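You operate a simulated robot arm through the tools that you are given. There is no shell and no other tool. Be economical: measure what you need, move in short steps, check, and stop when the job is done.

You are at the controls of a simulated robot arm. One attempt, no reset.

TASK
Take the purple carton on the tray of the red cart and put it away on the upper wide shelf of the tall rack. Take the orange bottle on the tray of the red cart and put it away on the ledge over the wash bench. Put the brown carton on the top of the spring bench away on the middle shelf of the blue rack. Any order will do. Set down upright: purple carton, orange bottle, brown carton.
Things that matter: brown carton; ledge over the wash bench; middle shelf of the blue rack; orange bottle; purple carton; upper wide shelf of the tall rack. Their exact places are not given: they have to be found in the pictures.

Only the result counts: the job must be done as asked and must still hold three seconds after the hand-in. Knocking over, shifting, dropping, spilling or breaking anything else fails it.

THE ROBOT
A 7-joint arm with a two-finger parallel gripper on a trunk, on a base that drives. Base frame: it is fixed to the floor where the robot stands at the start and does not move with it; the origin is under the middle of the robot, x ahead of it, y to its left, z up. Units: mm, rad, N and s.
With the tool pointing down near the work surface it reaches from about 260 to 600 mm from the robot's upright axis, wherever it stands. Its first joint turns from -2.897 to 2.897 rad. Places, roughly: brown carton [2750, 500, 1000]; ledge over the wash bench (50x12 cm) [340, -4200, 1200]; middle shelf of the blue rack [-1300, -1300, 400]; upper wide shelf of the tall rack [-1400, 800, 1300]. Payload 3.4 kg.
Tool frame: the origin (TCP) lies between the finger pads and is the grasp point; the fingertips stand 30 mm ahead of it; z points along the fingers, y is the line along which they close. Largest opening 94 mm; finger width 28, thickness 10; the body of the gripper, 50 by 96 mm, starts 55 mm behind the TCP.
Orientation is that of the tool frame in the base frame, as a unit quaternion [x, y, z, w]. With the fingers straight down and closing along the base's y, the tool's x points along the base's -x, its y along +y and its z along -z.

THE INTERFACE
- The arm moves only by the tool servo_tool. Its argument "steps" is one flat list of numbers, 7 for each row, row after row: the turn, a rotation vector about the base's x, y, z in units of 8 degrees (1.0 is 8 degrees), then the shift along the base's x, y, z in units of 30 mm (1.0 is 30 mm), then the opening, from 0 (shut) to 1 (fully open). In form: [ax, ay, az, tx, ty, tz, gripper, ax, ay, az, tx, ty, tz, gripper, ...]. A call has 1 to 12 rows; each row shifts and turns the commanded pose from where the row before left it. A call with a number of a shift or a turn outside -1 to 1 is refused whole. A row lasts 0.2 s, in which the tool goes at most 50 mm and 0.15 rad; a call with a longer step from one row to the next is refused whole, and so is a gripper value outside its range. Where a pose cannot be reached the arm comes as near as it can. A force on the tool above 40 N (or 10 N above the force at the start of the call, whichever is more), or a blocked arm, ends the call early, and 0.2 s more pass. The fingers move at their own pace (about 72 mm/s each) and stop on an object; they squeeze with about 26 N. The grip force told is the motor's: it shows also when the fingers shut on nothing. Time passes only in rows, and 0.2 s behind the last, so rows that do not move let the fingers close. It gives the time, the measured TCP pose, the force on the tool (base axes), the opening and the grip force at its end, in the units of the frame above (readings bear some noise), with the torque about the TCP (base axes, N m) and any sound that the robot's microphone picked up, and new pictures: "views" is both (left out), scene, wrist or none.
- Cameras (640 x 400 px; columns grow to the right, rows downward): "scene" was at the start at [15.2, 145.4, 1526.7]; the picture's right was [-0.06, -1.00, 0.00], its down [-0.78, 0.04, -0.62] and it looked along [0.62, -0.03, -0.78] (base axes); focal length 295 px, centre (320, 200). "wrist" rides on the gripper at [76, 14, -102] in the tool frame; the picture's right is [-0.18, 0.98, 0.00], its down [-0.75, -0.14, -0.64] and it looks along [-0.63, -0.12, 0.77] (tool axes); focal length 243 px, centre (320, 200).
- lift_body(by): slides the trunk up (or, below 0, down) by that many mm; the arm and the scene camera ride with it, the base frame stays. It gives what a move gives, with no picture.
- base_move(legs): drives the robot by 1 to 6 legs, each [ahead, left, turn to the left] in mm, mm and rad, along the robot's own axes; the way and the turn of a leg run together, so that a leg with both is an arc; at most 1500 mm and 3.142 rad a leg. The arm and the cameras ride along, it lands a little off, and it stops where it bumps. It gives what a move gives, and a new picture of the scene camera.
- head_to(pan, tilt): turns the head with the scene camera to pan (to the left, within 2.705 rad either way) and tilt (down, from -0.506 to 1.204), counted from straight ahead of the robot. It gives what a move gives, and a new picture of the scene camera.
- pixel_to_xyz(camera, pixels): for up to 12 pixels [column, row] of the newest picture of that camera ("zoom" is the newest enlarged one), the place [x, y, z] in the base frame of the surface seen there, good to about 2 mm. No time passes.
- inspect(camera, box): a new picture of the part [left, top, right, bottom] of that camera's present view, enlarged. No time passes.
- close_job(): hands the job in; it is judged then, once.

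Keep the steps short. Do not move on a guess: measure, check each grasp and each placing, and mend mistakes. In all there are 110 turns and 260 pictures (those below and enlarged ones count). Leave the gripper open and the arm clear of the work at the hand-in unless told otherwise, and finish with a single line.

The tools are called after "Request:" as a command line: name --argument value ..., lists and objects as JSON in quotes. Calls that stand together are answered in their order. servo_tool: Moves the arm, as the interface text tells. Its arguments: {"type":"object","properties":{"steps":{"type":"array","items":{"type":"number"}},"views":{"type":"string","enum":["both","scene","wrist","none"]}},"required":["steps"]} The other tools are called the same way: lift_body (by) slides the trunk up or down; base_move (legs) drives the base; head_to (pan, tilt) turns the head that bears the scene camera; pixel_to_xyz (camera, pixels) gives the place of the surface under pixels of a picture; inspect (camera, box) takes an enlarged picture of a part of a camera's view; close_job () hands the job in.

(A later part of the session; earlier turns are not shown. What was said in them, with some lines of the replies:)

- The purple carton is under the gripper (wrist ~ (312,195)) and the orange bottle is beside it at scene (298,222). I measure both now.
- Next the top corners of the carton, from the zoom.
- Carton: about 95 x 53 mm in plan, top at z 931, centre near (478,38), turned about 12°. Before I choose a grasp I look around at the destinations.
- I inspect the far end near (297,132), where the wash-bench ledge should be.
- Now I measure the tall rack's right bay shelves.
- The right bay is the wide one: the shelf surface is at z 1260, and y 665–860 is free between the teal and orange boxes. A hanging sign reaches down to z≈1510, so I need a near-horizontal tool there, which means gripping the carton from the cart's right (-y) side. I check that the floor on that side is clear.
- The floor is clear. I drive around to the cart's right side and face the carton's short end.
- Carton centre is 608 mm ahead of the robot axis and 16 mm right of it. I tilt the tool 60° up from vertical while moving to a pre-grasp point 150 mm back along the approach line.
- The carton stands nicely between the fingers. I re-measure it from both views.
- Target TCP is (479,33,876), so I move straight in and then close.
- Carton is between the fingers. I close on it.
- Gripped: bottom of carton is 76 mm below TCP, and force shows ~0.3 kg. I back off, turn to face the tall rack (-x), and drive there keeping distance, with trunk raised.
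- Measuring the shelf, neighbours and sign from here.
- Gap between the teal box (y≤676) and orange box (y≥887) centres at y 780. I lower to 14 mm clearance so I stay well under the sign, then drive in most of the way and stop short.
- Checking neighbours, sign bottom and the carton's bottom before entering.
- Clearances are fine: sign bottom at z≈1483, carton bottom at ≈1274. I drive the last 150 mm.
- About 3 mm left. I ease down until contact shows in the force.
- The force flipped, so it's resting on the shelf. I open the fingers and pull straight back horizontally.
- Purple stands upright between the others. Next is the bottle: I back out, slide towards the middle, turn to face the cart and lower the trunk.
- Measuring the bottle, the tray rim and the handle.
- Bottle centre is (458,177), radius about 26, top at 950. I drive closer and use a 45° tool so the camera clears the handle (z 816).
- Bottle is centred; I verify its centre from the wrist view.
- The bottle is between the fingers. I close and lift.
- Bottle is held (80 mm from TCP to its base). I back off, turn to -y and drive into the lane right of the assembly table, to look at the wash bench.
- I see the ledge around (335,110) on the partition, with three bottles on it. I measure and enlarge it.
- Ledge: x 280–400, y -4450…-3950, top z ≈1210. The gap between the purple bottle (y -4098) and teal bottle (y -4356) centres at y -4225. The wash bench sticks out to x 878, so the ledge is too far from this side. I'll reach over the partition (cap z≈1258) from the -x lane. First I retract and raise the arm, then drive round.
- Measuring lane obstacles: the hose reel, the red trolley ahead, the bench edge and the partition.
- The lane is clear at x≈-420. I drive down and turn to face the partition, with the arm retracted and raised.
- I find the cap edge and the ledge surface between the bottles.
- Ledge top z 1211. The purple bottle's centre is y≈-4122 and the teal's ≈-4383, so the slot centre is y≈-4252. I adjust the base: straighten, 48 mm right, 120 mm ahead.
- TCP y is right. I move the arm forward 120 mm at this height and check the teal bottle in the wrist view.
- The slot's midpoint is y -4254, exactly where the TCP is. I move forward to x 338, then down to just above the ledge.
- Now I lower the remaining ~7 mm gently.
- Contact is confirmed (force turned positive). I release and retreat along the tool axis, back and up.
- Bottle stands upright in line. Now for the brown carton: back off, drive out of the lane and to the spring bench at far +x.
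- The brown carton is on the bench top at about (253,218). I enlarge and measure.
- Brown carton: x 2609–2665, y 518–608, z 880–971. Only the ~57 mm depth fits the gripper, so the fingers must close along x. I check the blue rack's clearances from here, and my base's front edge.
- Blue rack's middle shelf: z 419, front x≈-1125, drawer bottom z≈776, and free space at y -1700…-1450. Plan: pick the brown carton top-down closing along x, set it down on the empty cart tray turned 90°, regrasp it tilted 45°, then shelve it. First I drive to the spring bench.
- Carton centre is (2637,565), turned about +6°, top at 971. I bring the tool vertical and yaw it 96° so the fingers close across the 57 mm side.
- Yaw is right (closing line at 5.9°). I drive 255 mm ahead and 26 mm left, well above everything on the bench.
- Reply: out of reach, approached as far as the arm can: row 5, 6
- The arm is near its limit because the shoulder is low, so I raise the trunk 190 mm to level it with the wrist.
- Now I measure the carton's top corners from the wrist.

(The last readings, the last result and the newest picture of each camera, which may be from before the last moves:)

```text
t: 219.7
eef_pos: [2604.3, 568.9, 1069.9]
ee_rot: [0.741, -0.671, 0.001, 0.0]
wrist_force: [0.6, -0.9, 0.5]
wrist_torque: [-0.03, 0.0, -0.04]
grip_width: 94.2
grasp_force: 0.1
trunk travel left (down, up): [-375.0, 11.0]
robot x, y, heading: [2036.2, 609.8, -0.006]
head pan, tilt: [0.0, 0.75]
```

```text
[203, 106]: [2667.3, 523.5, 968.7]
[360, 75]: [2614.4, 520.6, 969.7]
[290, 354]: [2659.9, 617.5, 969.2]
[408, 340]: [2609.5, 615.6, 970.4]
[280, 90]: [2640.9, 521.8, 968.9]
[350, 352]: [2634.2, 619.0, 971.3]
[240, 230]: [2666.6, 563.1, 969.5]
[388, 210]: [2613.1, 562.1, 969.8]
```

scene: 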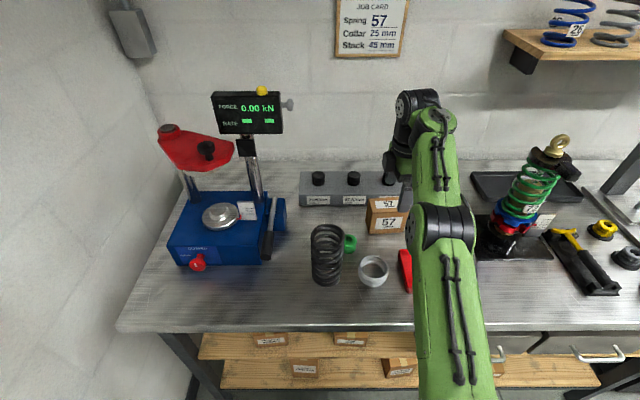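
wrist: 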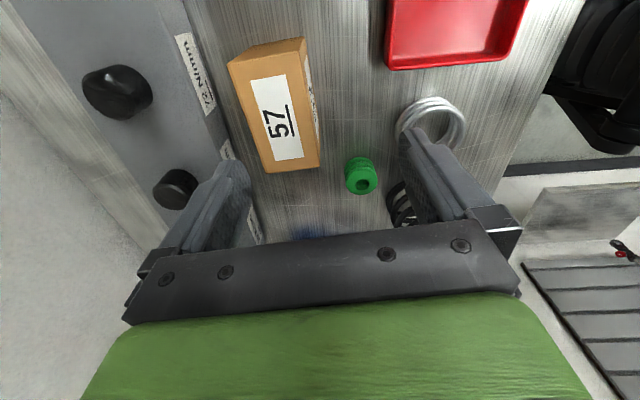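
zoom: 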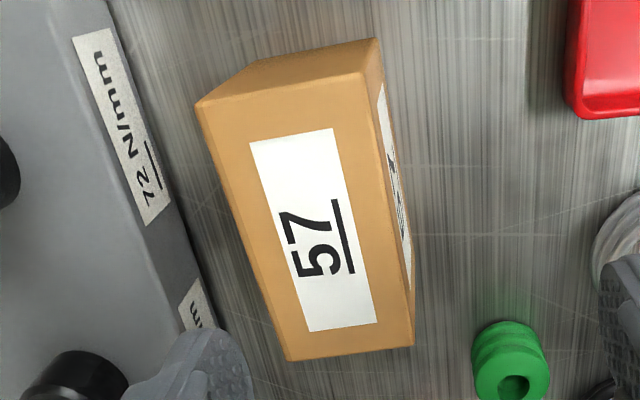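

Centre is (2638,569.5), rotation ~3.7°. I trim the yaw by -2°, shift 34 mm ahead and descend to z 935.

Request:
servo_tool --steps '[0, 0, -0.28, 0.56, 0.02, 0, 1, 0, 0, 0, 0.56, 0, 0, 1, 0, 0, 0, 0, 0, -0.9, 1, 0, 0, 0, 0, 0, -0.9, 1, 0, 0, 0, 0, 0, -0.9, 1, 0, 0, 0, 0, 0, -0.9, 1, 0, 0, 0, 0, 0, -0.9, 1, 0, 0, 0, 0, 0, 0, 1]'

```text
t: 221.5
eef_pos: [2627.8, 570.5, 937.5]
ee_rot: [0.728, -0.686, 0.001, 0.0]
wrist_force: [-0.3, 0.0, 0.1]
wrist_torque: [-0.02, 0.0, 0.02]
grip_width: 94.2
grasp_force: 0.1
out of reach, approached as far as the arm can: row 6, 7
trunk travel left (down, up): [-375.0, 11.0]
robot x, y, heading: [2038.9, 606.3, -0.007]
head pan, tilt: [0.0, 0.75]
```

scene: 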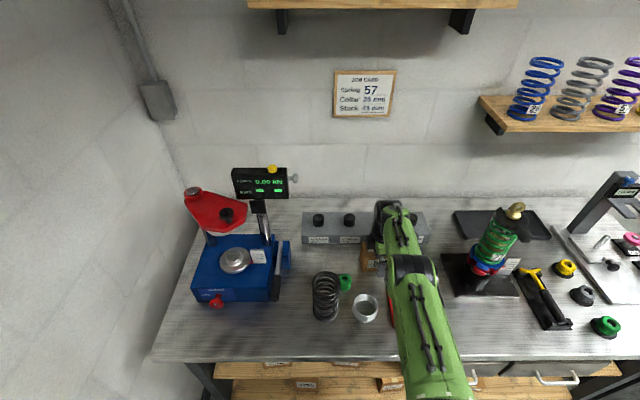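
wrist: 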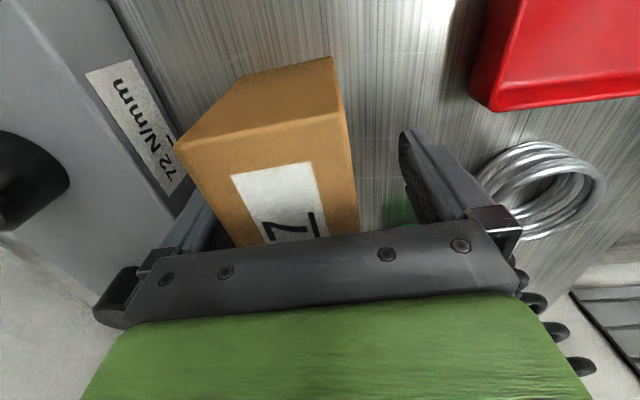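

I'm 10 mm short in x, though the fingers already straddle the carton. I nudge the base 11 mm ahead to centre it.

Request:
base_move --legs '[[11, 0, 0]]'

```text
t: 222.2
eef_pos: [2639.1, 570.6, 938.5]
ee_rot: [0.728, -0.686, 0.001, 0.0]
wrist_force: [-0.6, -0.4, 0.3]
wrist_torque: [-0.04, -0.02, -0.01]
grip_width: 94.0
grasp_force: 0.1
trunk travel left (down, up): [-375.0, 11.0]
robot x, y, heading: [2047.6, 611.2, -0.009]
head pan, tilt: [0.0, 0.75]
```

scene: 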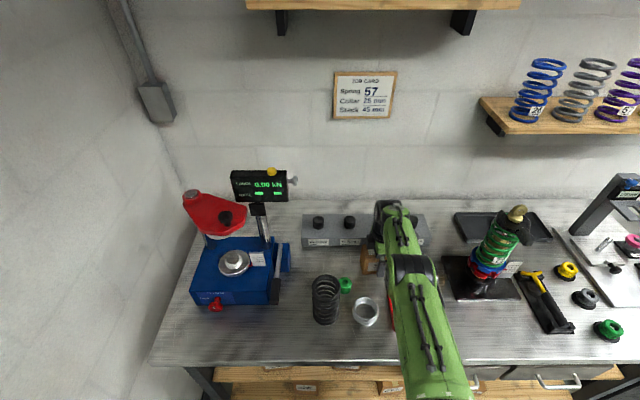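

Centred at (2639,570.6). I close the fingers and then lift with the trunk's remaining travel plus the arm.

Request:
servo_tool --steps '[0, 0, 0, 0, 0, 0, 0, 0, 0, 0, 0, 0, 0, 0, 0, 0, 0, 0, 0, 0, 0, 0, 0, 0, 0, 0, 0, 0]' --views "none"

Request:
servo_tool --steps '[0, 0, 0, 0, 0, 0.4, 0, 0, 0, 0, 0, 0, 0.8, 0, 0, 0, 0, 0, 0, 0.8, 0, 0, 0, 0, 0, 0, 0.8, 0, 0, 0, 0, -0.5, 0, 0.8, 0, 0, 0, 0, -0.5, 0, 0.8, 0, 0, 0, 0, -0.5, 0, 0.8, 0]'

```text
t: 223.2
eef_pos: [2639.9, 570.9, 935.1]
ee_rot: [0.728, -0.686, 0.0, 0.001]
wrist_force: [-1.4, -0.4, 0.2]
wrist_torque: [0.01, 0.1, 0.02]
grip_width: 60.2
grasp_force: 25.2
trunk travel left (down, up): [-375.0, 11.0]
robot x, y, heading: [2047.7, 609.3, -0.003]
head pan, tilt: [0.0, 0.75]
```

```text
t: 224.8
eef_pos: [2593.6, 569.3, 1091.8]
ee_rot: [0.728, -0.685, 0.001, -0.001]
wrist_force: [-0.2, -0.3, -3.2]
wrist_torque: [-0.03, 0.0, 0.01]
grip_width: 60.4
grasp_force: 25.7
trunk travel left (down, up): [-375.0, 11.0]
robot x, y, heading: [2046.8, 607.6, -0.004]
head pan, tilt: [0.0, 0.75]
```

scene: 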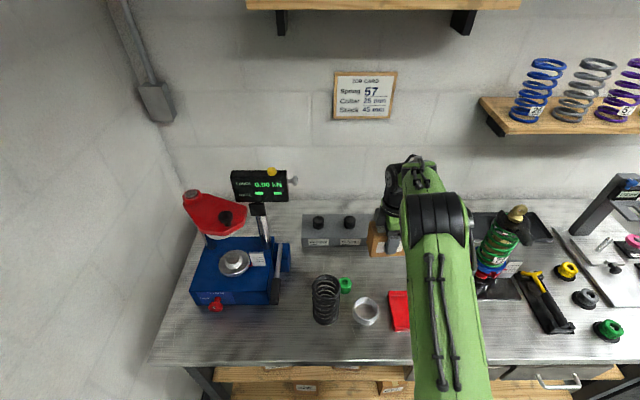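
wrist: 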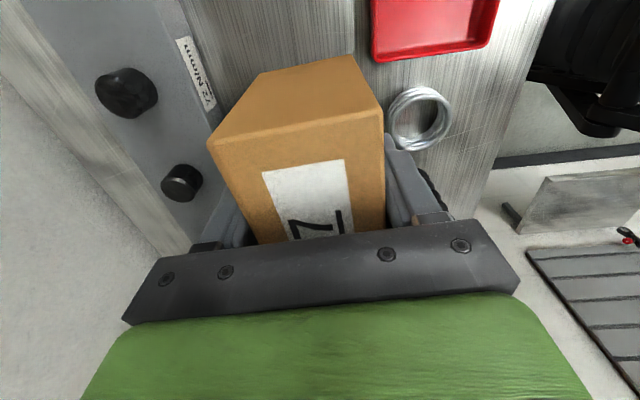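

Brown carton is held (base 55 mm below TCP). I back away, slide right, turn towards the cart via the -y side, and yaw the wrist back.

Request:
base_move --legs '[[-450, 0, 0], [0, -350, 0], [0, 0, -3.138]]'

Request:
servo_tool --steps '[0, 0, -1, 0, 0, 0, 0, 0, 0, -1, 0, 0, 0, 0, 0, 0, -1, 0, 0, 0, 0, 0, 0, -1, 0, 0, 0, 0, 0, 0, -1, 0, 0, 0, 0, 0, 0, -1, 0, 0, 0, 0, 0, 0, -1, 0, 0, 0, 0, 0, 0, -1, 0, 0, 0, 0, 0, 0, -1, 0, 0, 0, 0, 0, 0, -1, 0, 0, 0, 0, 0, 0, -0.72, 0, 0, 0, 0, 0, 0, 0, 0, 0, 0, 0]'

```text
t: 236.7
eef_pos: [1054.4, 288.9, 1090.4]
ee_rot: [0.68, 0.733, 0.001, -0.001]
wrist_force: [0.9, -0.5, -3.9]
wrist_torque: [0.0, 0.0, 0.0]
grip_width: 60.2
grasp_force: 26.0
trunk travel left (down, up): [-375.0, 11.0]
robot x, y, heading: [1600.7, 258.5, -3.132]
head pan, tilt: [0.0, 0.75]
```

scene: 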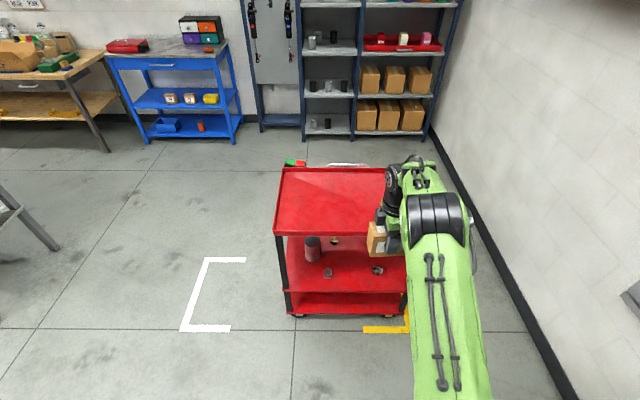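

```text
t: 239.3
eef_pos: [1054.8, 288.8, 1091.0]
ee_rot: [0.997, 0.073, 0.001, -0.002]
wrist_force: [0.4, 0.5, -3.4]
wrist_torque: [0.04, 0.0, 0.01]
grip_width: 60.4
grasp_force: 26.0
trunk travel left (down, up): [-375.0, 11.0]
robot x, y, heading: [1600.7, 258.8, -3.136]
head pan, tilt: [0.0, 0.75]
```

scene: 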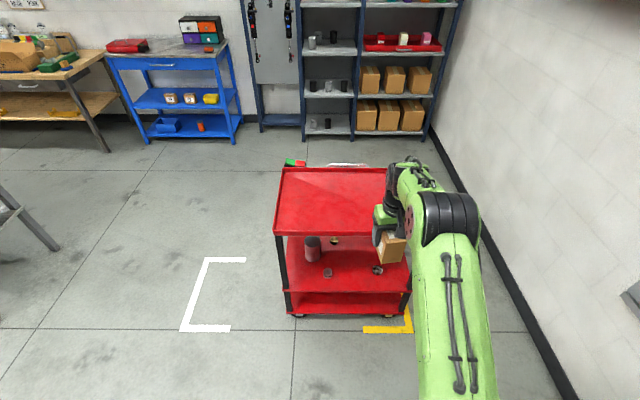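
wrist: 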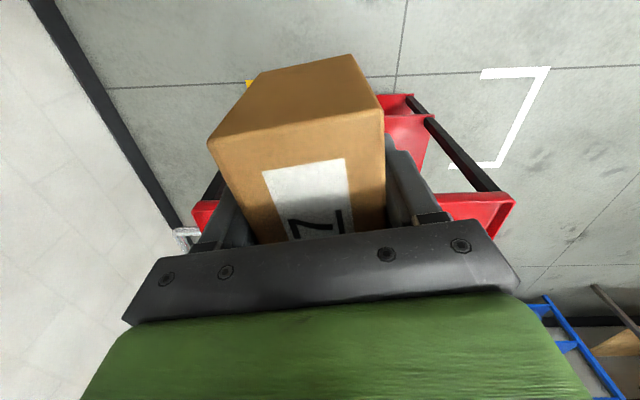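

The yaw still needs about -8.4°. I trim it and measure the tray's near edge.

Request:
servo_tool --steps '[0, 0, -0.52, 0, 0, 0, 0, 0, 0, -0.52, 0, 0, 0, 0]' --views "scene"

Request:
pixel_to_xyz --camera "scene" --pixels '[[340, 236], [276, 236], [282, 170], [340, 200], [370, 180], [360, 228], [300, 228], [345, 165]]'

```text
t: 239.9
eef_pos: [1053.7, 289.0, 1090.9]
ee_rot: [1.0, 0.002, 0.001, -0.001]
wrist_force: [0.4, 0.6, -3.1]
wrist_torque: [0.02, -0.04, 0.0]
grip_width: 60.2
grasp_force: 26.4
trunk travel left (down, up): [-375.0, 11.0]
robot x, y, heading: [1601.7, 259.6, -3.134]
head pan, tilt: [0.0, 0.75]
```

scene: 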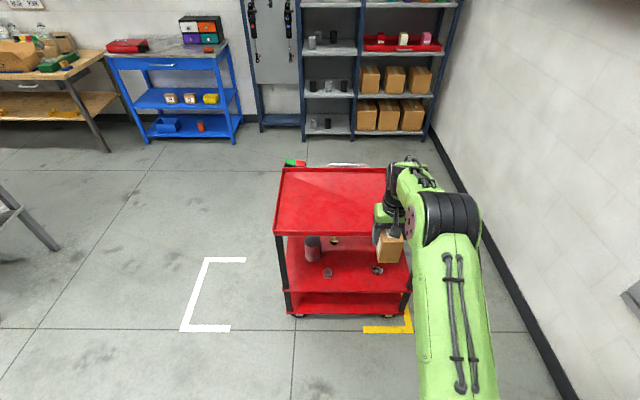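

```text
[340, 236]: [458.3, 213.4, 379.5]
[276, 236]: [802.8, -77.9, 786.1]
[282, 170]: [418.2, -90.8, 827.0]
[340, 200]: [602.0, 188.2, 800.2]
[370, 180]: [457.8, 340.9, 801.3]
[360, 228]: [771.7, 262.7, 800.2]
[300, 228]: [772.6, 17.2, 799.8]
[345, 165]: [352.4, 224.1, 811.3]
```

Tray surface is z 800 with the near rim at x 803. I drive 354 mm ahead so that the carton is over x≈700, y≈290, then lower it.

Request:
base_move --legs '[[354, 0, 0]]'

Request:
servo_tool --steps '[0, 0, 0, 0, 0, -1, 0, 0, 0, 0, 0, 0, -1, 0, 0, 0, 0, 0, 0, -1, 0, 0, 0, 0, 0, 0, -1, 0, 0, 0, 0, 0, 0, -1, 0, 0, 0, 0, 0, 0, -1, 0, 0, 0, 0, 0, 0, -1, 0, 0, 0, 0, 0, 0, -0.4, 0, 0, 0, 0, 0, 0, 0, 0]'

```text
t: 242.2
eef_pos: [699.5, 288.9, 1091.8]
ee_rot: [1.0, -0.001, 0.001, 0.0]
wrist_force: [0.4, -0.4, -4.1]
wrist_torque: [0.0, 0.03, 0.02]
grip_width: 60.3
grasp_force: 25.7
trunk travel left (down, up): [-375.0, 11.0]
robot x, y, heading: [1246.1, 257.6, -3.134]
head pan, tilt: [0.0, 0.75]
```

scene: 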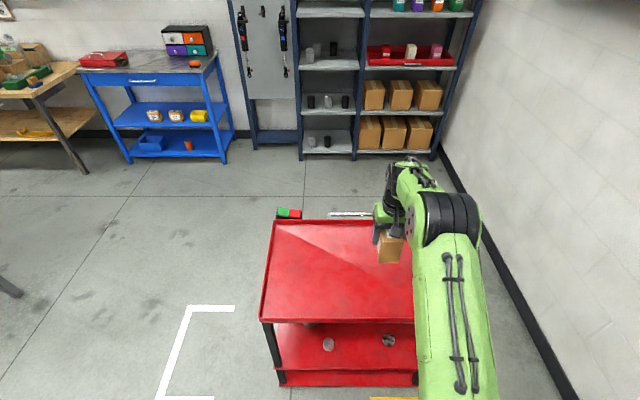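

```text
t: 244.2
eef_pos: [699.3, 288.6, 869.6]
ee_rot: [1.0, -0.001, 0.002, -0.001]
wrist_force: [-0.1, -0.5, -2.5]
wrist_torque: [-0.04, 0.01, 0.03]
grip_width: 60.1
grasp_force: 25.9
trunk travel left (down, up): [-375.0, 11.0]
robot x, y, heading: [1246.2, 257.4, -3.138]
head pan, tilt: [0.0, 0.75]
```

scene: 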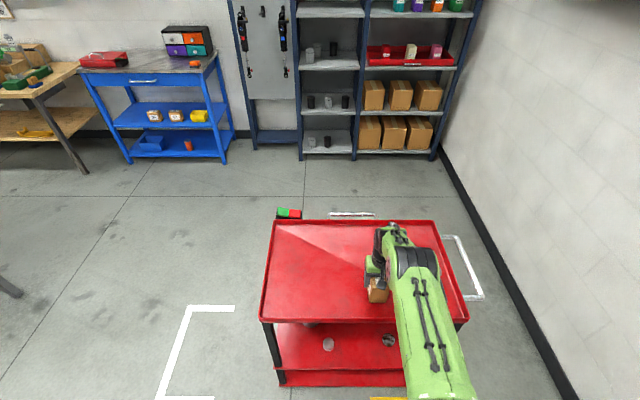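
wrist: 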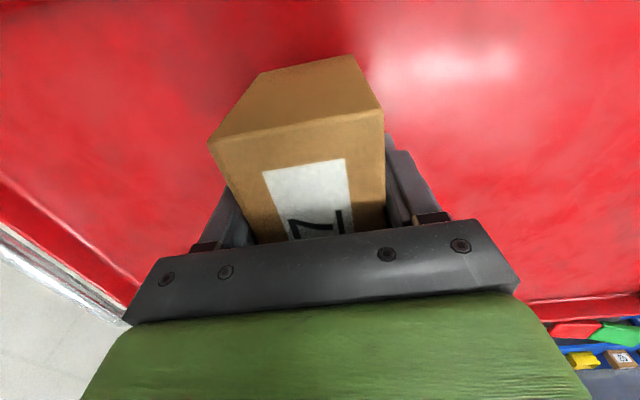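

About 14 mm to go, so I lower gently in two small stages.

Request:
servo_tool --steps '[0, 0, 0, 0, 0, -0.3, 0, 0, 0, 0, 0, 0, -0.1, 0, 0, 0, 0, 0, 0, 0, 0]' --views "none"

Request:
servo_tool --steps '[0, 0, 0, 0, 0, -0.07, 0, 0, 0, 0, 0, 0, 0, 0]' --views "none"

```text
t: 245.0
eef_pos: [700.6, 289.3, 856.6]
ee_rot: [1.0, -0.001, 0.001, -0.001]
wrist_force: [-0.7, -0.3, -3.7]
wrist_torque: [0.01, -0.02, 0.01]
grip_width: 60.6
grasp_force: 26.0
trunk travel left (down, up): [-375.0, 11.0]
robot x, y, heading: [1245.8, 257.2, -3.131]
head pan, tilt: [0.0, 0.75]
```

```text
t: 245.6
eef_pos: [700.2, 289.5, 855.9]
ee_rot: [1.0, -0.001, -0.001, 0.0]
wrist_force: [-0.8, 1.7, 9.6]
wrist_torque: [-0.25, -0.64, 0.03]
grip_width: 60.5
grasp_force: 26.4
trunk travel left (down, up): [-375.0, 11.0]
robot x, y, heading: [1250.6, 253.3, -3.133]
head pan, tilt: [0.0, 0.75]
```

Contact. I open, raise 120 mm, then tilt the tool 45° and step back to a pre-grasp point in front of the carton.

Request:
servo_tool --steps '[0, 0, 0, 0, 0, 0, 1, 0, 0, 0, 0, 0, 0, 1, 0, 0, 0, 0, 0, 0, 1, 0, 0, 0, 0, 0, 0.7, 1, 0, 0, 0, 0, 0, 1, 1, 0, 0, 0, 0, 0, 1, 1, 0, 0, 0, 0, 0, 1, 1, 0, 0, 0, 0, 0, 0.4, 1]' --views "none"

Request:
servo_tool --steps '[0, 0.94, 0, 0.6, 0, 0, 1, 0, 0.94, 0, 0.6, 0, 0, 1, 0, 0.94, 0, 0.6, 0, 0, 1, 0, 0.94, 0, 0.6, 0, 0, 1, 0, 0.94, 0, 0.6, 0, 0, 1, 0, 0.93, 0, 0.6, 0, 0, 1, 0, 0, 0, 0, 0, 0, 1]'

```text
t: 247.4
eef_pos: [701.3, 288.1, 978.8]
ee_rot: [1.0, 0.0, 0.001, -0.001]
wrist_force: [0.1, -1.3, 0.0]
wrist_torque: [0.06, 0.01, -0.01]
grip_width: 94.2
grasp_force: 0.1
trunk travel left (down, up): [-375.0, 11.0]
robot x, y, heading: [1248.9, 254.6, -3.137]
head pan, tilt: [0.0, 0.75]
```

```text
t: 249.0
eef_pos: [807.9, 288.1, 977.0]
ee_rot: [0.924, -0.001, -0.382, 0.0]
wrist_force: [-0.7, -1.0, 0.1]
wrist_torque: [0.01, -0.01, -0.02]
grip_width: 93.9
grasp_force: 0.1
trunk travel left (down, up): [-375.0, 11.0]
robot x, y, heading: [1248.1, 254.4, -3.138]
head pan, tilt: [0.0, 0.75]
```

scene: 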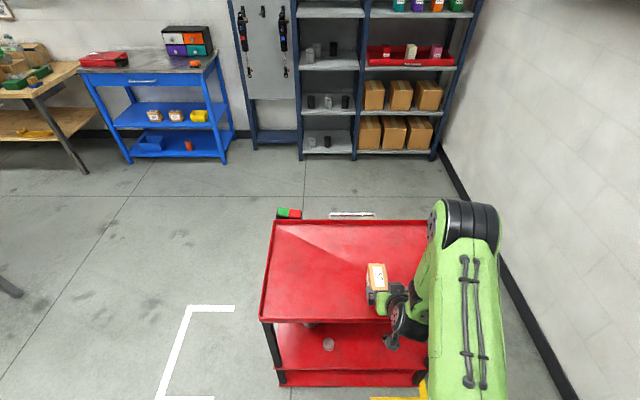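
wrist: 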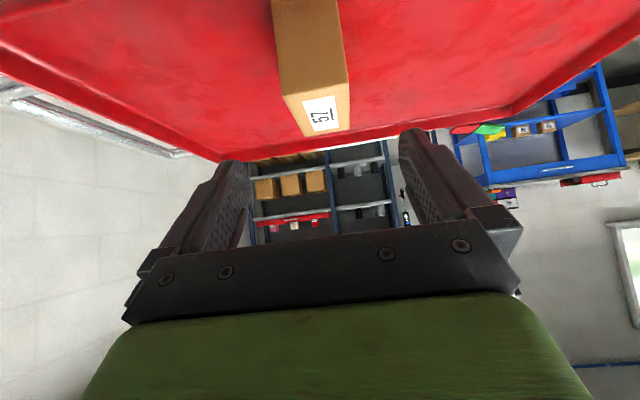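

Carton stands upright and aligned. I verify its position from both views.

Request:
pixel_to_xyz --camera "wrist" --pixels '[[285, 93], [346, 82], [300, 133], [347, 128], [320, 110], [280, 50]]'

Request:
pixel_to_xyz --camera "scene" --pixels '[[370, 266], [383, 266], [376, 278], [376, 268], [371, 285]]'

```text
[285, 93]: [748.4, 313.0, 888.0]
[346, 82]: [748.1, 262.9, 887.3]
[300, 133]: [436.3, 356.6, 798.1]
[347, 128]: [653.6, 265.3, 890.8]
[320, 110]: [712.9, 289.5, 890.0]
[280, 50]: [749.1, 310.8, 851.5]
```

```text
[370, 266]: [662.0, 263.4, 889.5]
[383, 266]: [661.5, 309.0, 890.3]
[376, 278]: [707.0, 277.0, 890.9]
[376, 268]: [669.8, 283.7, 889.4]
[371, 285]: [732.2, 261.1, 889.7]
```

Centre confirmed (700,288). I move in to TCP (714,288,862) and close.

Request:
servo_tool --steps '[0, 0, 0, 0, 0, -0.7, 1, 0, 0, 0, -0.62, 0, -0.62, 1, 0, 0, 0, -0.63, 0, -0.63, 1, 0, 0, 0, -0.63, 0, -0.63, 1, 0, 0, 0, -0.63, 0, -0.63, 1, 0, 0, 0, -0.62, 0, -0.62, 1, 0, 0, 0, 0, 0, 0, 1]'

```text
t: 250.6
eef_pos: [715.6, 291.8, 862.5]
ee_rot: [0.924, -0.001, -0.384, -0.001]
wrist_force: [0.8, 0.2, -0.2]
wrist_torque: [0.0, 0.0, -0.03]
grip_width: 94.0
grasp_force: 0.1
trunk travel left (down, up): [-375.0, 11.0]
robot x, y, heading: [1247.9, 257.6, -3.138]
head pan, tilt: [0.0, 0.75]
```

scene: 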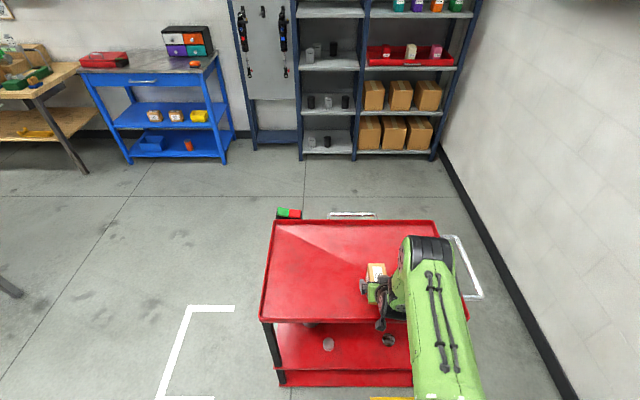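
wrist: 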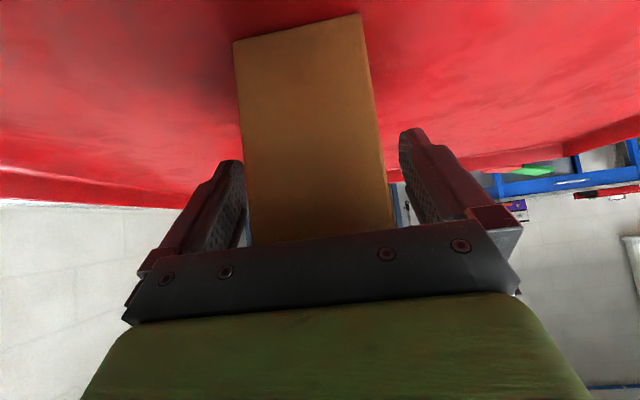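

Request:
servo_tool --steps '[0, 0, 0, 0, 0, 0, 0, 0, 0, 0, 0, 0, 0, 0, 0, 0, 0, 0, 0, 0, 0, 0, 0, 0, 0, 0, 0, 0]' --views "none"

Request:
servo_tool --steps '[0, 0, 0, 0, 0, 0.5, 0, 0, 0, 0, 0, 0, 1, 0, 0, 0, 0, 0, 0, 1, 0, 0, 0, 0, 0, 0, 1, 0]'

```text
t: 251.6
eef_pos: [714.7, 291.7, 863.2]
ee_rot: [0.924, -0.002, -0.382, -0.001]
wrist_force: [-0.1, -0.2, 0.1]
wrist_torque: [-0.02, 0.06, 0.03]
grip_width: 60.6
grasp_force: 25.8
trunk travel left (down, up): [-375.0, 11.0]
robot x, y, heading: [1246.0, 255.9, -3.133]
head pan, tilt: [0.0, 0.75]
```

```text
t: 252.6
eef_pos: [715.6, 288.5, 968.8]
ee_rot: [0.924, -0.001, -0.382, 0.0]
wrist_force: [0.0, -0.7, -3.0]
wrist_torque: [-0.01, -0.06, -0.03]
grip_width: 60.5
grasp_force: 25.7
trunk travel left (down, up): [-375.0, 11.0]
robot x, y, heading: [1244.5, 256.8, -3.135]
head pan, tilt: [0.0, 0.75]
```

scene: 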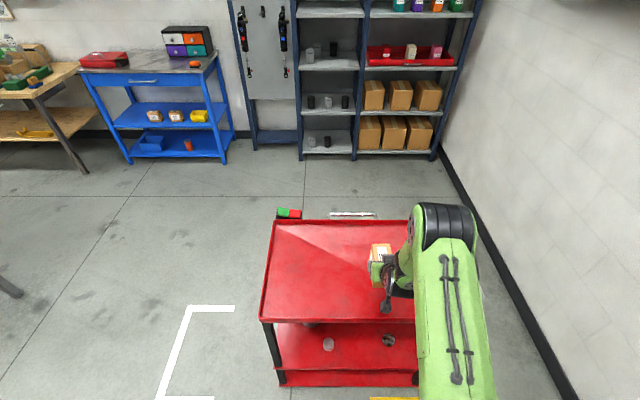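
wrist: 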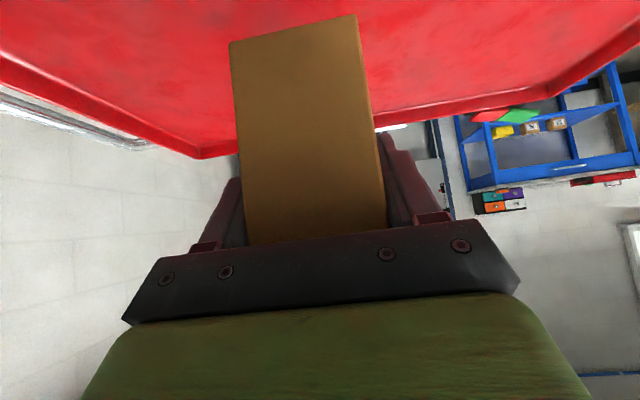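

Held level (base 63 mm below TCP). I drive round the cart's -y side to stand before the blue rack.

Request:
base_move --legs '[[-250, 0, 0], [0, 1150, 0], [900, 0, 0], [880, 0, 0], [0, 700, 0]]'

Request:
head_to --pan 0.0 --tilt 0.85

```text
t: 272.0
eef_pos: [-806.6, -1589.1, 967.8]
ee_rot: [0.924, -0.007, -0.382, -0.002]
wrist_force: [-0.6, -0.3, -4.0]
wrist_torque: [-0.01, -0.01, -0.01]
grip_width: 60.4
grasp_force: 26.1
trunk travel left (down, up): [-375.0, 11.0]
robot x, y, heading: [-271.9, -1627.6, 3.135]
head pan, tilt: [0.0, 0.75]
```

scene: 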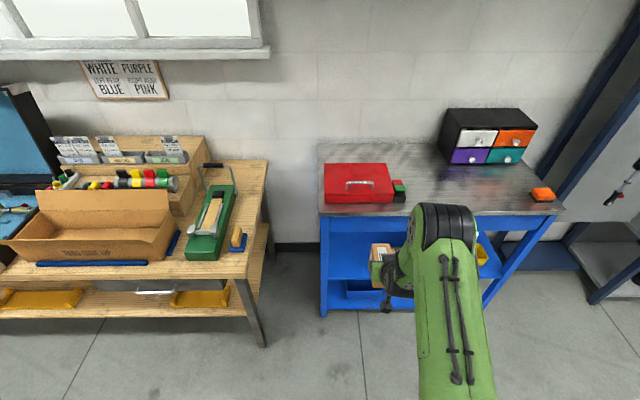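

```text
t: 272.7
eef_pos: [-806.2, -1587.3, 967.8]
ee_rot: [0.924, -0.008, -0.382, -0.004]
wrist_force: [-0.4, 0.7, -3.4]
wrist_torque: [-0.05, -0.06, 0.01]
grip_width: 59.9
grasp_force: 25.9
trunk travel left (down, up): [-375.0, 11.0]
robot x, y, heading: [-277.9, -1626.0, 3.131]
head pan, tilt: [0.0, 0.85]
```

scene: 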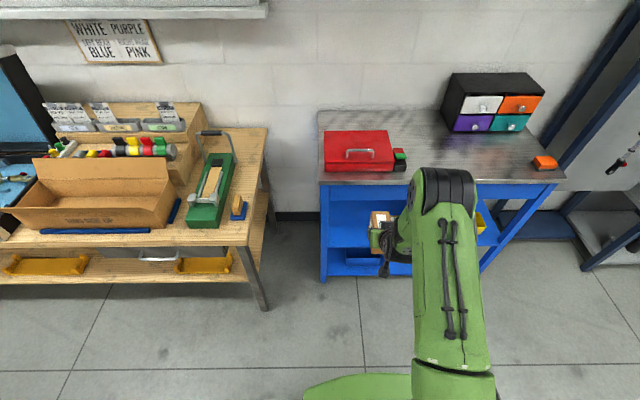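

I lower the trunk to the bottom and the arm by 95 mm, well in front of the rack.

Request:
lift_body --by -370

Request:
servo_tool --steps '[0, 0, 0, 0, 0, -1, 0, 0, 0, 0, 0, 0, -1, 0, 0, 0, 0, 0, 0, -1, 0, 0, 0, 0, 0, 0, 0, 0]'

Request:
head_to --pan 0.0 --tilt 0.6

```text
t: 276.3
eef_pos: [-805.8, -1587.2, 598.7]
ee_rot: [0.924, -0.008, -0.381, -0.003]
wrist_force: [0.1, 0.1, -3.2]
wrist_torque: [0.01, -0.07, -0.01]
grip_width: 60.2
grasp_force: 25.8
trunk travel left (down, up): [-5.0, 381.0]
robot x, y, heading: [-271.3, -1629.3, 3.133]
head pan, tilt: [0.0, 0.85]
```

```text
t: 277.3
eef_pos: [-805.3, -1589.1, 508.4]
ee_rot: [0.924, -0.007, -0.383, -0.003]
wrist_force: [-0.1, 0.2, -3.9]
wrist_torque: [0.02, -0.02, 0.01]
grip_width: 60.2
grasp_force: 25.3
trunk travel left (down, up): [-5.0, 381.0]
robot x, y, heading: [-274.2, -1628.1, 3.133]
head pan, tilt: [0.0, 0.85]
```

scene: 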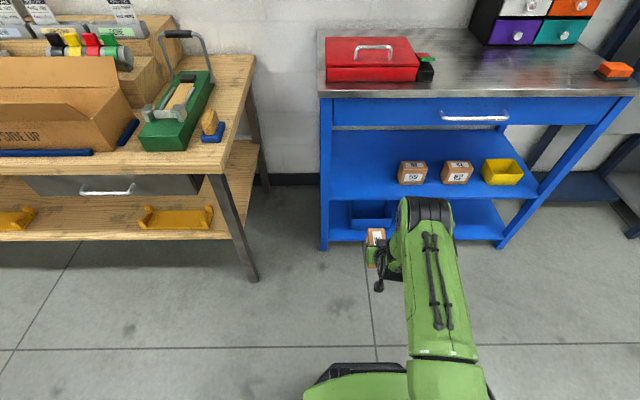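
wrist: 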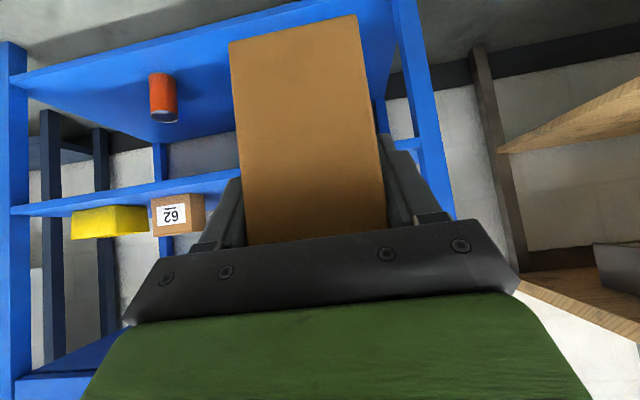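

```text
t: 278.0
eef_pos: [-805.1, -1588.8, 508.2]
ee_rot: [0.924, -0.008, -0.382, -0.004]
wrist_force: [0.5, -0.4, -2.8]
wrist_torque: [-0.01, -0.07, 0.02]
grip_width: 60.3
grasp_force: 26.6
trunk travel left (down, up): [-5.0, 381.0]
robot x, y, heading: [-271.9, -1627.6, 3.133]
head pan, tilt: [0.0, 0.6]
```

scene: 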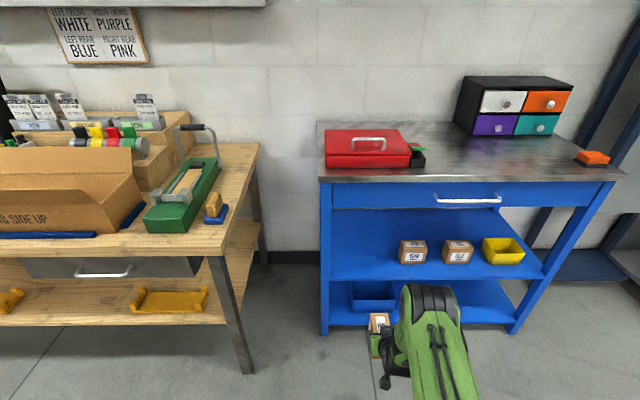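

Request:
pixel_to_xyz --camera "scene" --pixels '[[333, 275], [360, 278], [380, 260], [400, 262], [400, 245], [426, 262], [360, 208], [326, 250], [390, 279], [245, 365], [260, 150], [350, 235]]'

```text
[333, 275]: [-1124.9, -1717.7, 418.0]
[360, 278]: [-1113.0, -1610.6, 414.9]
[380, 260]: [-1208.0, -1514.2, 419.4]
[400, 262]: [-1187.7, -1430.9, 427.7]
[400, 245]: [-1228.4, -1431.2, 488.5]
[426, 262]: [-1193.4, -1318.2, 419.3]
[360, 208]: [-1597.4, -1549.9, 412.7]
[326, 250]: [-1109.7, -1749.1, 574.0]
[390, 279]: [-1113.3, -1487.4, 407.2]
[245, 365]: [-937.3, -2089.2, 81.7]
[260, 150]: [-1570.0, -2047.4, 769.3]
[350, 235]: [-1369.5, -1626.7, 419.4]
```

Free slot y -1725…-1431, and TCP y -1589 is near its centre. I lower to 15 mm clearance and drive in 250 mm first.

Request:
servo_tool --steps '[0, 0, 0, 0, 0.3, -0.37, 0, 0, 0, 0, 0, 0, 0, 0]' --views "none"

Request:
base_move --legs '[[250, 0, 0]]'

Request:
servo_tool --steps '[0, 0, 0, 0, 0, 0, 0]' --views "wrist"

```text
t: 278.6
eef_pos: [-806.8, -1579.5, 497.6]
ee_rot: [0.924, -0.007, -0.382, -0.003]
wrist_force: [-0.3, 0.8, -3.7]
wrist_torque: [0.01, -0.05, 0.04]
grip_width: 60.3
grasp_force: 25.8
trunk travel left (down, up): [-5.0, 381.0]
robot x, y, heading: [-274.8, -1630.1, 3.131]
head pan, tilt: [0.0, 0.6]
```

```text
t: 280.5
eef_pos: [-1058.8, -1576.8, 496.9]
ee_rot: [0.924, -0.008, -0.382, -0.003]
wrist_force: [-1.3, -0.6, -3.6]
wrist_torque: [-0.01, -0.06, -0.04]
grip_width: 60.4
grasp_force: 25.8
trunk travel left (down, up): [-5.0, 381.0]
robot x, y, heading: [-526.9, -1627.7, 3.136]
head pan, tilt: [0.0, 0.6]
```

scene: 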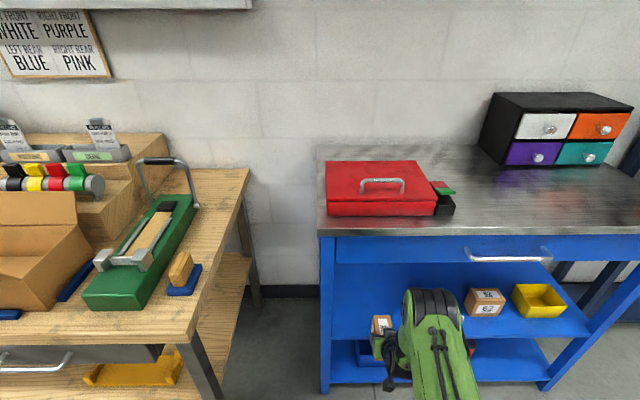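

```text
t: 280.9
eef_pos: [-1057.0, -1575.9, 497.1]
ee_rot: [0.924, -0.008, -0.382, -0.004]
wrist_force: [0.4, 0.6, -3.4]
wrist_torque: [0.0, -0.04, 0.02]
grip_width: 60.5
grasp_force: 25.3
trunk travel left (down, up): [-5.0, 381.0]
robot x, y, heading: [-526.5, -1627.3, 3.128]
head pan, tilt: [0.0, 0.6]
```

wrist: 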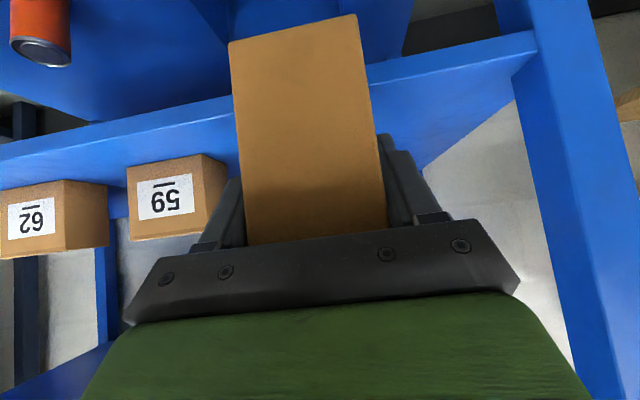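

Before the last 130 mm I check the arm's foremost parts against the drawer/top front (x -1110, z 776–870), and the carton's bottom.

Request:
pixel_to_xyz --camera "scene" --pixels '[[420, 292], [440, 292], [430, 310], [408, 310], [382, 318], [377, 330], [460, 310], [445, 330], [400, 345]]'

Request:
pixel_to_xyz --camera "wrist" --pixels '[[232, 44], [355, 18], [150, 225], [222, 160], [515, 60]]'

```text
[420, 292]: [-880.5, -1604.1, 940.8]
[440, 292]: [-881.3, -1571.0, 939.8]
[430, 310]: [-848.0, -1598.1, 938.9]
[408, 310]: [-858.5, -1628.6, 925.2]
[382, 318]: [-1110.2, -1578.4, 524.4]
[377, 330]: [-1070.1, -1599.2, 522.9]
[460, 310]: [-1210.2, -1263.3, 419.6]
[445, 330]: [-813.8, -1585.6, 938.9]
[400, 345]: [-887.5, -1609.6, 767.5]
```

```text
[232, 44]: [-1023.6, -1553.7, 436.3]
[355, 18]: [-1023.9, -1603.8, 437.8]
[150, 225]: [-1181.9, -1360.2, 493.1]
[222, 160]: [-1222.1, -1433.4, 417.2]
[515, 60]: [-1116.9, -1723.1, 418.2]
```

Elbow will end at x≈-1012, clear of the bench front. I drive in 132 mm.

Request:
base_move --legs '[[132, 0, 0.004]]'

Request:
servo_tool --steps '[0, 0, 0, 0, 0, -0.3, 0, 0, 0, 0, 0, 0, -0.08, 0, 0, 0, 0, 0, 0, 0, 0]' --views "wrist"

```text
t: 282.1
eef_pos: [-1188.5, -1577.4, 497.0]
ee_rot: [0.924, -0.005, -0.381, -0.002]
wrist_force: [-0.5, 0.3, -3.2]
wrist_torque: [-0.01, -0.03, -0.02]
grip_width: 60.2
grasp_force: 26.4
trunk travel left (down, up): [-5.0, 381.0]
robot x, y, heading: [-651.6, -1624.2, 3.136]
head pan, tilt: [0.0, 0.6]
```

scene: 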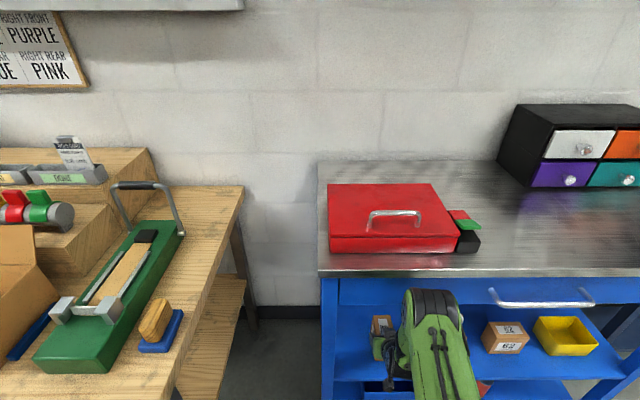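

```text
t: 282.9
eef_pos: [-1189.4, -1577.7, 486.6]
ee_rot: [0.924, -0.006, -0.382, -0.003]
wrist_force: [1.2, -0.1, -3.5]
wrist_torque: [0.0, -0.09, 0.04]
grip_width: 60.3
grasp_force: 25.7
trunk travel left (down, up): [-5.0, 381.0]
robot x, y, heading: [-655.6, -1625.2, 3.135]
head pan, tilt: [0.0, 0.6]
```

wrist: 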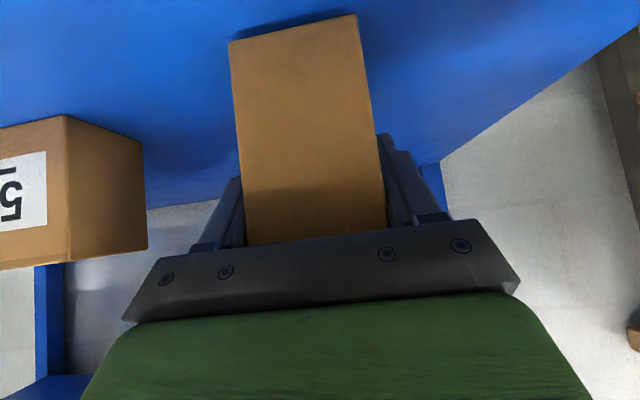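

About 4 mm remains, so I ease down to contact.

Request:
servo_tool --steps '[0, 0, 0, 0, 0, -0.12, 0, 0, 0, 0, 0, 0, 0, 0]' --views "none"

Request:
servo_tool --steps '[0, 0, 0, 0, 0, -0.04, 0, 0, 0, 0, 0, 0, 0, 0]' --views "none"

```text
t: 283.6
eef_pos: [-1188.2, -1578.3, 483.3]
ee_rot: [0.924, -0.006, -0.382, -0.002]
wrist_force: [-0.7, 0.2, -3.5]
wrist_torque: [0.03, -0.03, 0.03]
grip_width: 60.2
grasp_force: 26.0
trunk travel left (down, up): [-5.0, 381.0]
robot x, y, heading: [-655.0, -1621.7, 3.135]
head pan, tilt: [0.0, 0.6]
```

```text
t: 284.1
eef_pos: [-1190.2, -1577.6, 481.4]
ee_rot: [0.924, -0.006, -0.383, -0.002]
wrist_force: [0.0, -0.8, -1.1]
wrist_torque: [0.07, 0.1, 0.02]
grip_width: 60.2
grasp_force: 25.9
trunk travel left (down, up): [-5.0, 381.0]
robot x, y, heading: [-659.3, -1625.0, 3.135]
head pan, tilt: [0.0, 0.6]
```

Weight is starting to transfer. One more millimetre, then release and retreat along the tool axis.

Request:
servo_tool --steps '[0, 0, 0, 0, 0, -0.03, 0, 0, 0, 0, 0, 0, 0, 0]' --views "none"

Request:
servo_tool --steps '[0, 0, 0, 0, 0, 0, 1, 0, 0, 0, 0, 0, 0, 1, 0, 0, 0, 0, 0, 0, 1, 0, 0, 0, 0.4, 0, 0.4, 1, 0, 0, 0, 0.7, 0, 0.6, 1, 0, 0, 0, 0.9, 0, 0.4, 1, 0, 0, 0, 1, 0, 0, 1, 0, 0, 0, 1, 0, 0, 1, 0, 0, 0, 1, 0, 0, 1]'

```text
t: 284.8
eef_pos: [-1189.1, -1576.7, 482.5]
ee_rot: [0.924, -0.006, -0.383, -0.002]
wrist_force: [1.4, -0.5, 5.6]
wrist_torque: [0.05, 0.44, 0.0]
grip_width: 60.3
grasp_force: 26.3
trunk travel left (down, up): [-5.0, 381.0]
robot x, y, heading: [-654.9, -1621.9, 3.136]
head pan, tilt: [0.0, 0.6]
```

```text
t: 286.8
eef_pos: [-1040.2, -1578.4, 521.6]
ee_rot: [0.924, -0.008, -0.382, -0.003]
wrist_force: [0.4, 0.0, 0.6]
wrist_torque: [0.03, -0.04, 0.01]
grip_width: 94.0
grasp_force: 0.1
trunk travel left (down, up): [-5.0, 381.0]
robot x, y, heading: [-659.3, -1627.3, 3.135]
head pan, tilt: [0.0, 0.6]
```

scene: 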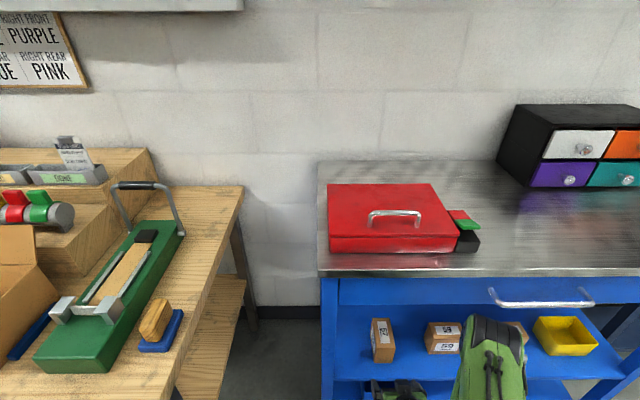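
wrist: 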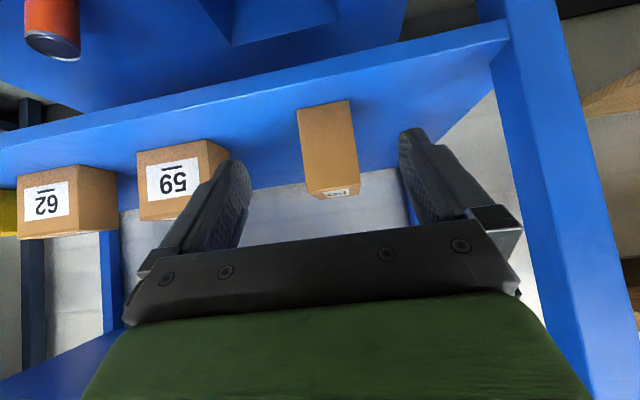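

Brown carton is upright on the middle shelf beside the others. I back clear and take a final look.

Request:
base_move --legs '[[-380, 0, 0]]'

Request:
pixel_to_xyz --camera "scene" --pixels '[[377, 240], [360, 260]]'

Request:
head_to --pan -0.8 --tilt 0.3

```text
t: 289.1
eef_pos: [-664.1, -1581.8, 521.4]
ee_rot: [0.924, -0.005, -0.383, -0.003]
wrist_force: [-0.2, 0.7, 0.2]
wrist_torque: [0.01, 0.03, 0.04]
grip_width: 93.9
grasp_force: 0.1
trunk travel left (down, up): [-5.0, 381.0]
robot x, y, heading: [-277.9, -1627.2, 3.137]
head pan, tilt: [0.0, 0.6]
```

scene: 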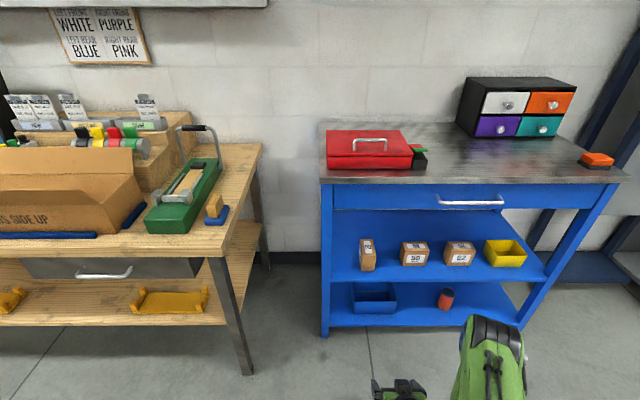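

```text
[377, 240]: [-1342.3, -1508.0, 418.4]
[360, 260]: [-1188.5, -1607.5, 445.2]
```

```text
t: 290.3
eef_pos: [-664.1, -1580.8, 522.2]
ee_rot: [0.924, -0.005, -0.382, -0.002]
wrist_force: [0.3, 0.3, -0.4]
wrist_torque: [0.04, -0.01, 0.01]
grip_width: 93.9
grasp_force: 0.0
trunk travel left (down, up): [-5.0, 381.0]
robot x, y, heading: [-281.4, -1627.8, 3.136]
head pan, tilt: [-0.799, 0.3]
```

scene: 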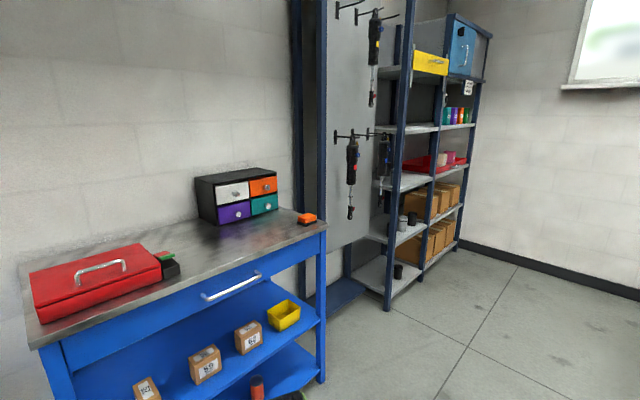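

All three are in place, the gripper is open and the arm is clear. I hand in the job.

Request:
close_job

```text
The job is handed in.
```

The purple carton is on the upper wide shelf of the tall rack, the orange bottle is on the ledge over the wash bench, and the brown carton is on the middle shelf of the blue rack; all three were set down upright and the job is handed in.
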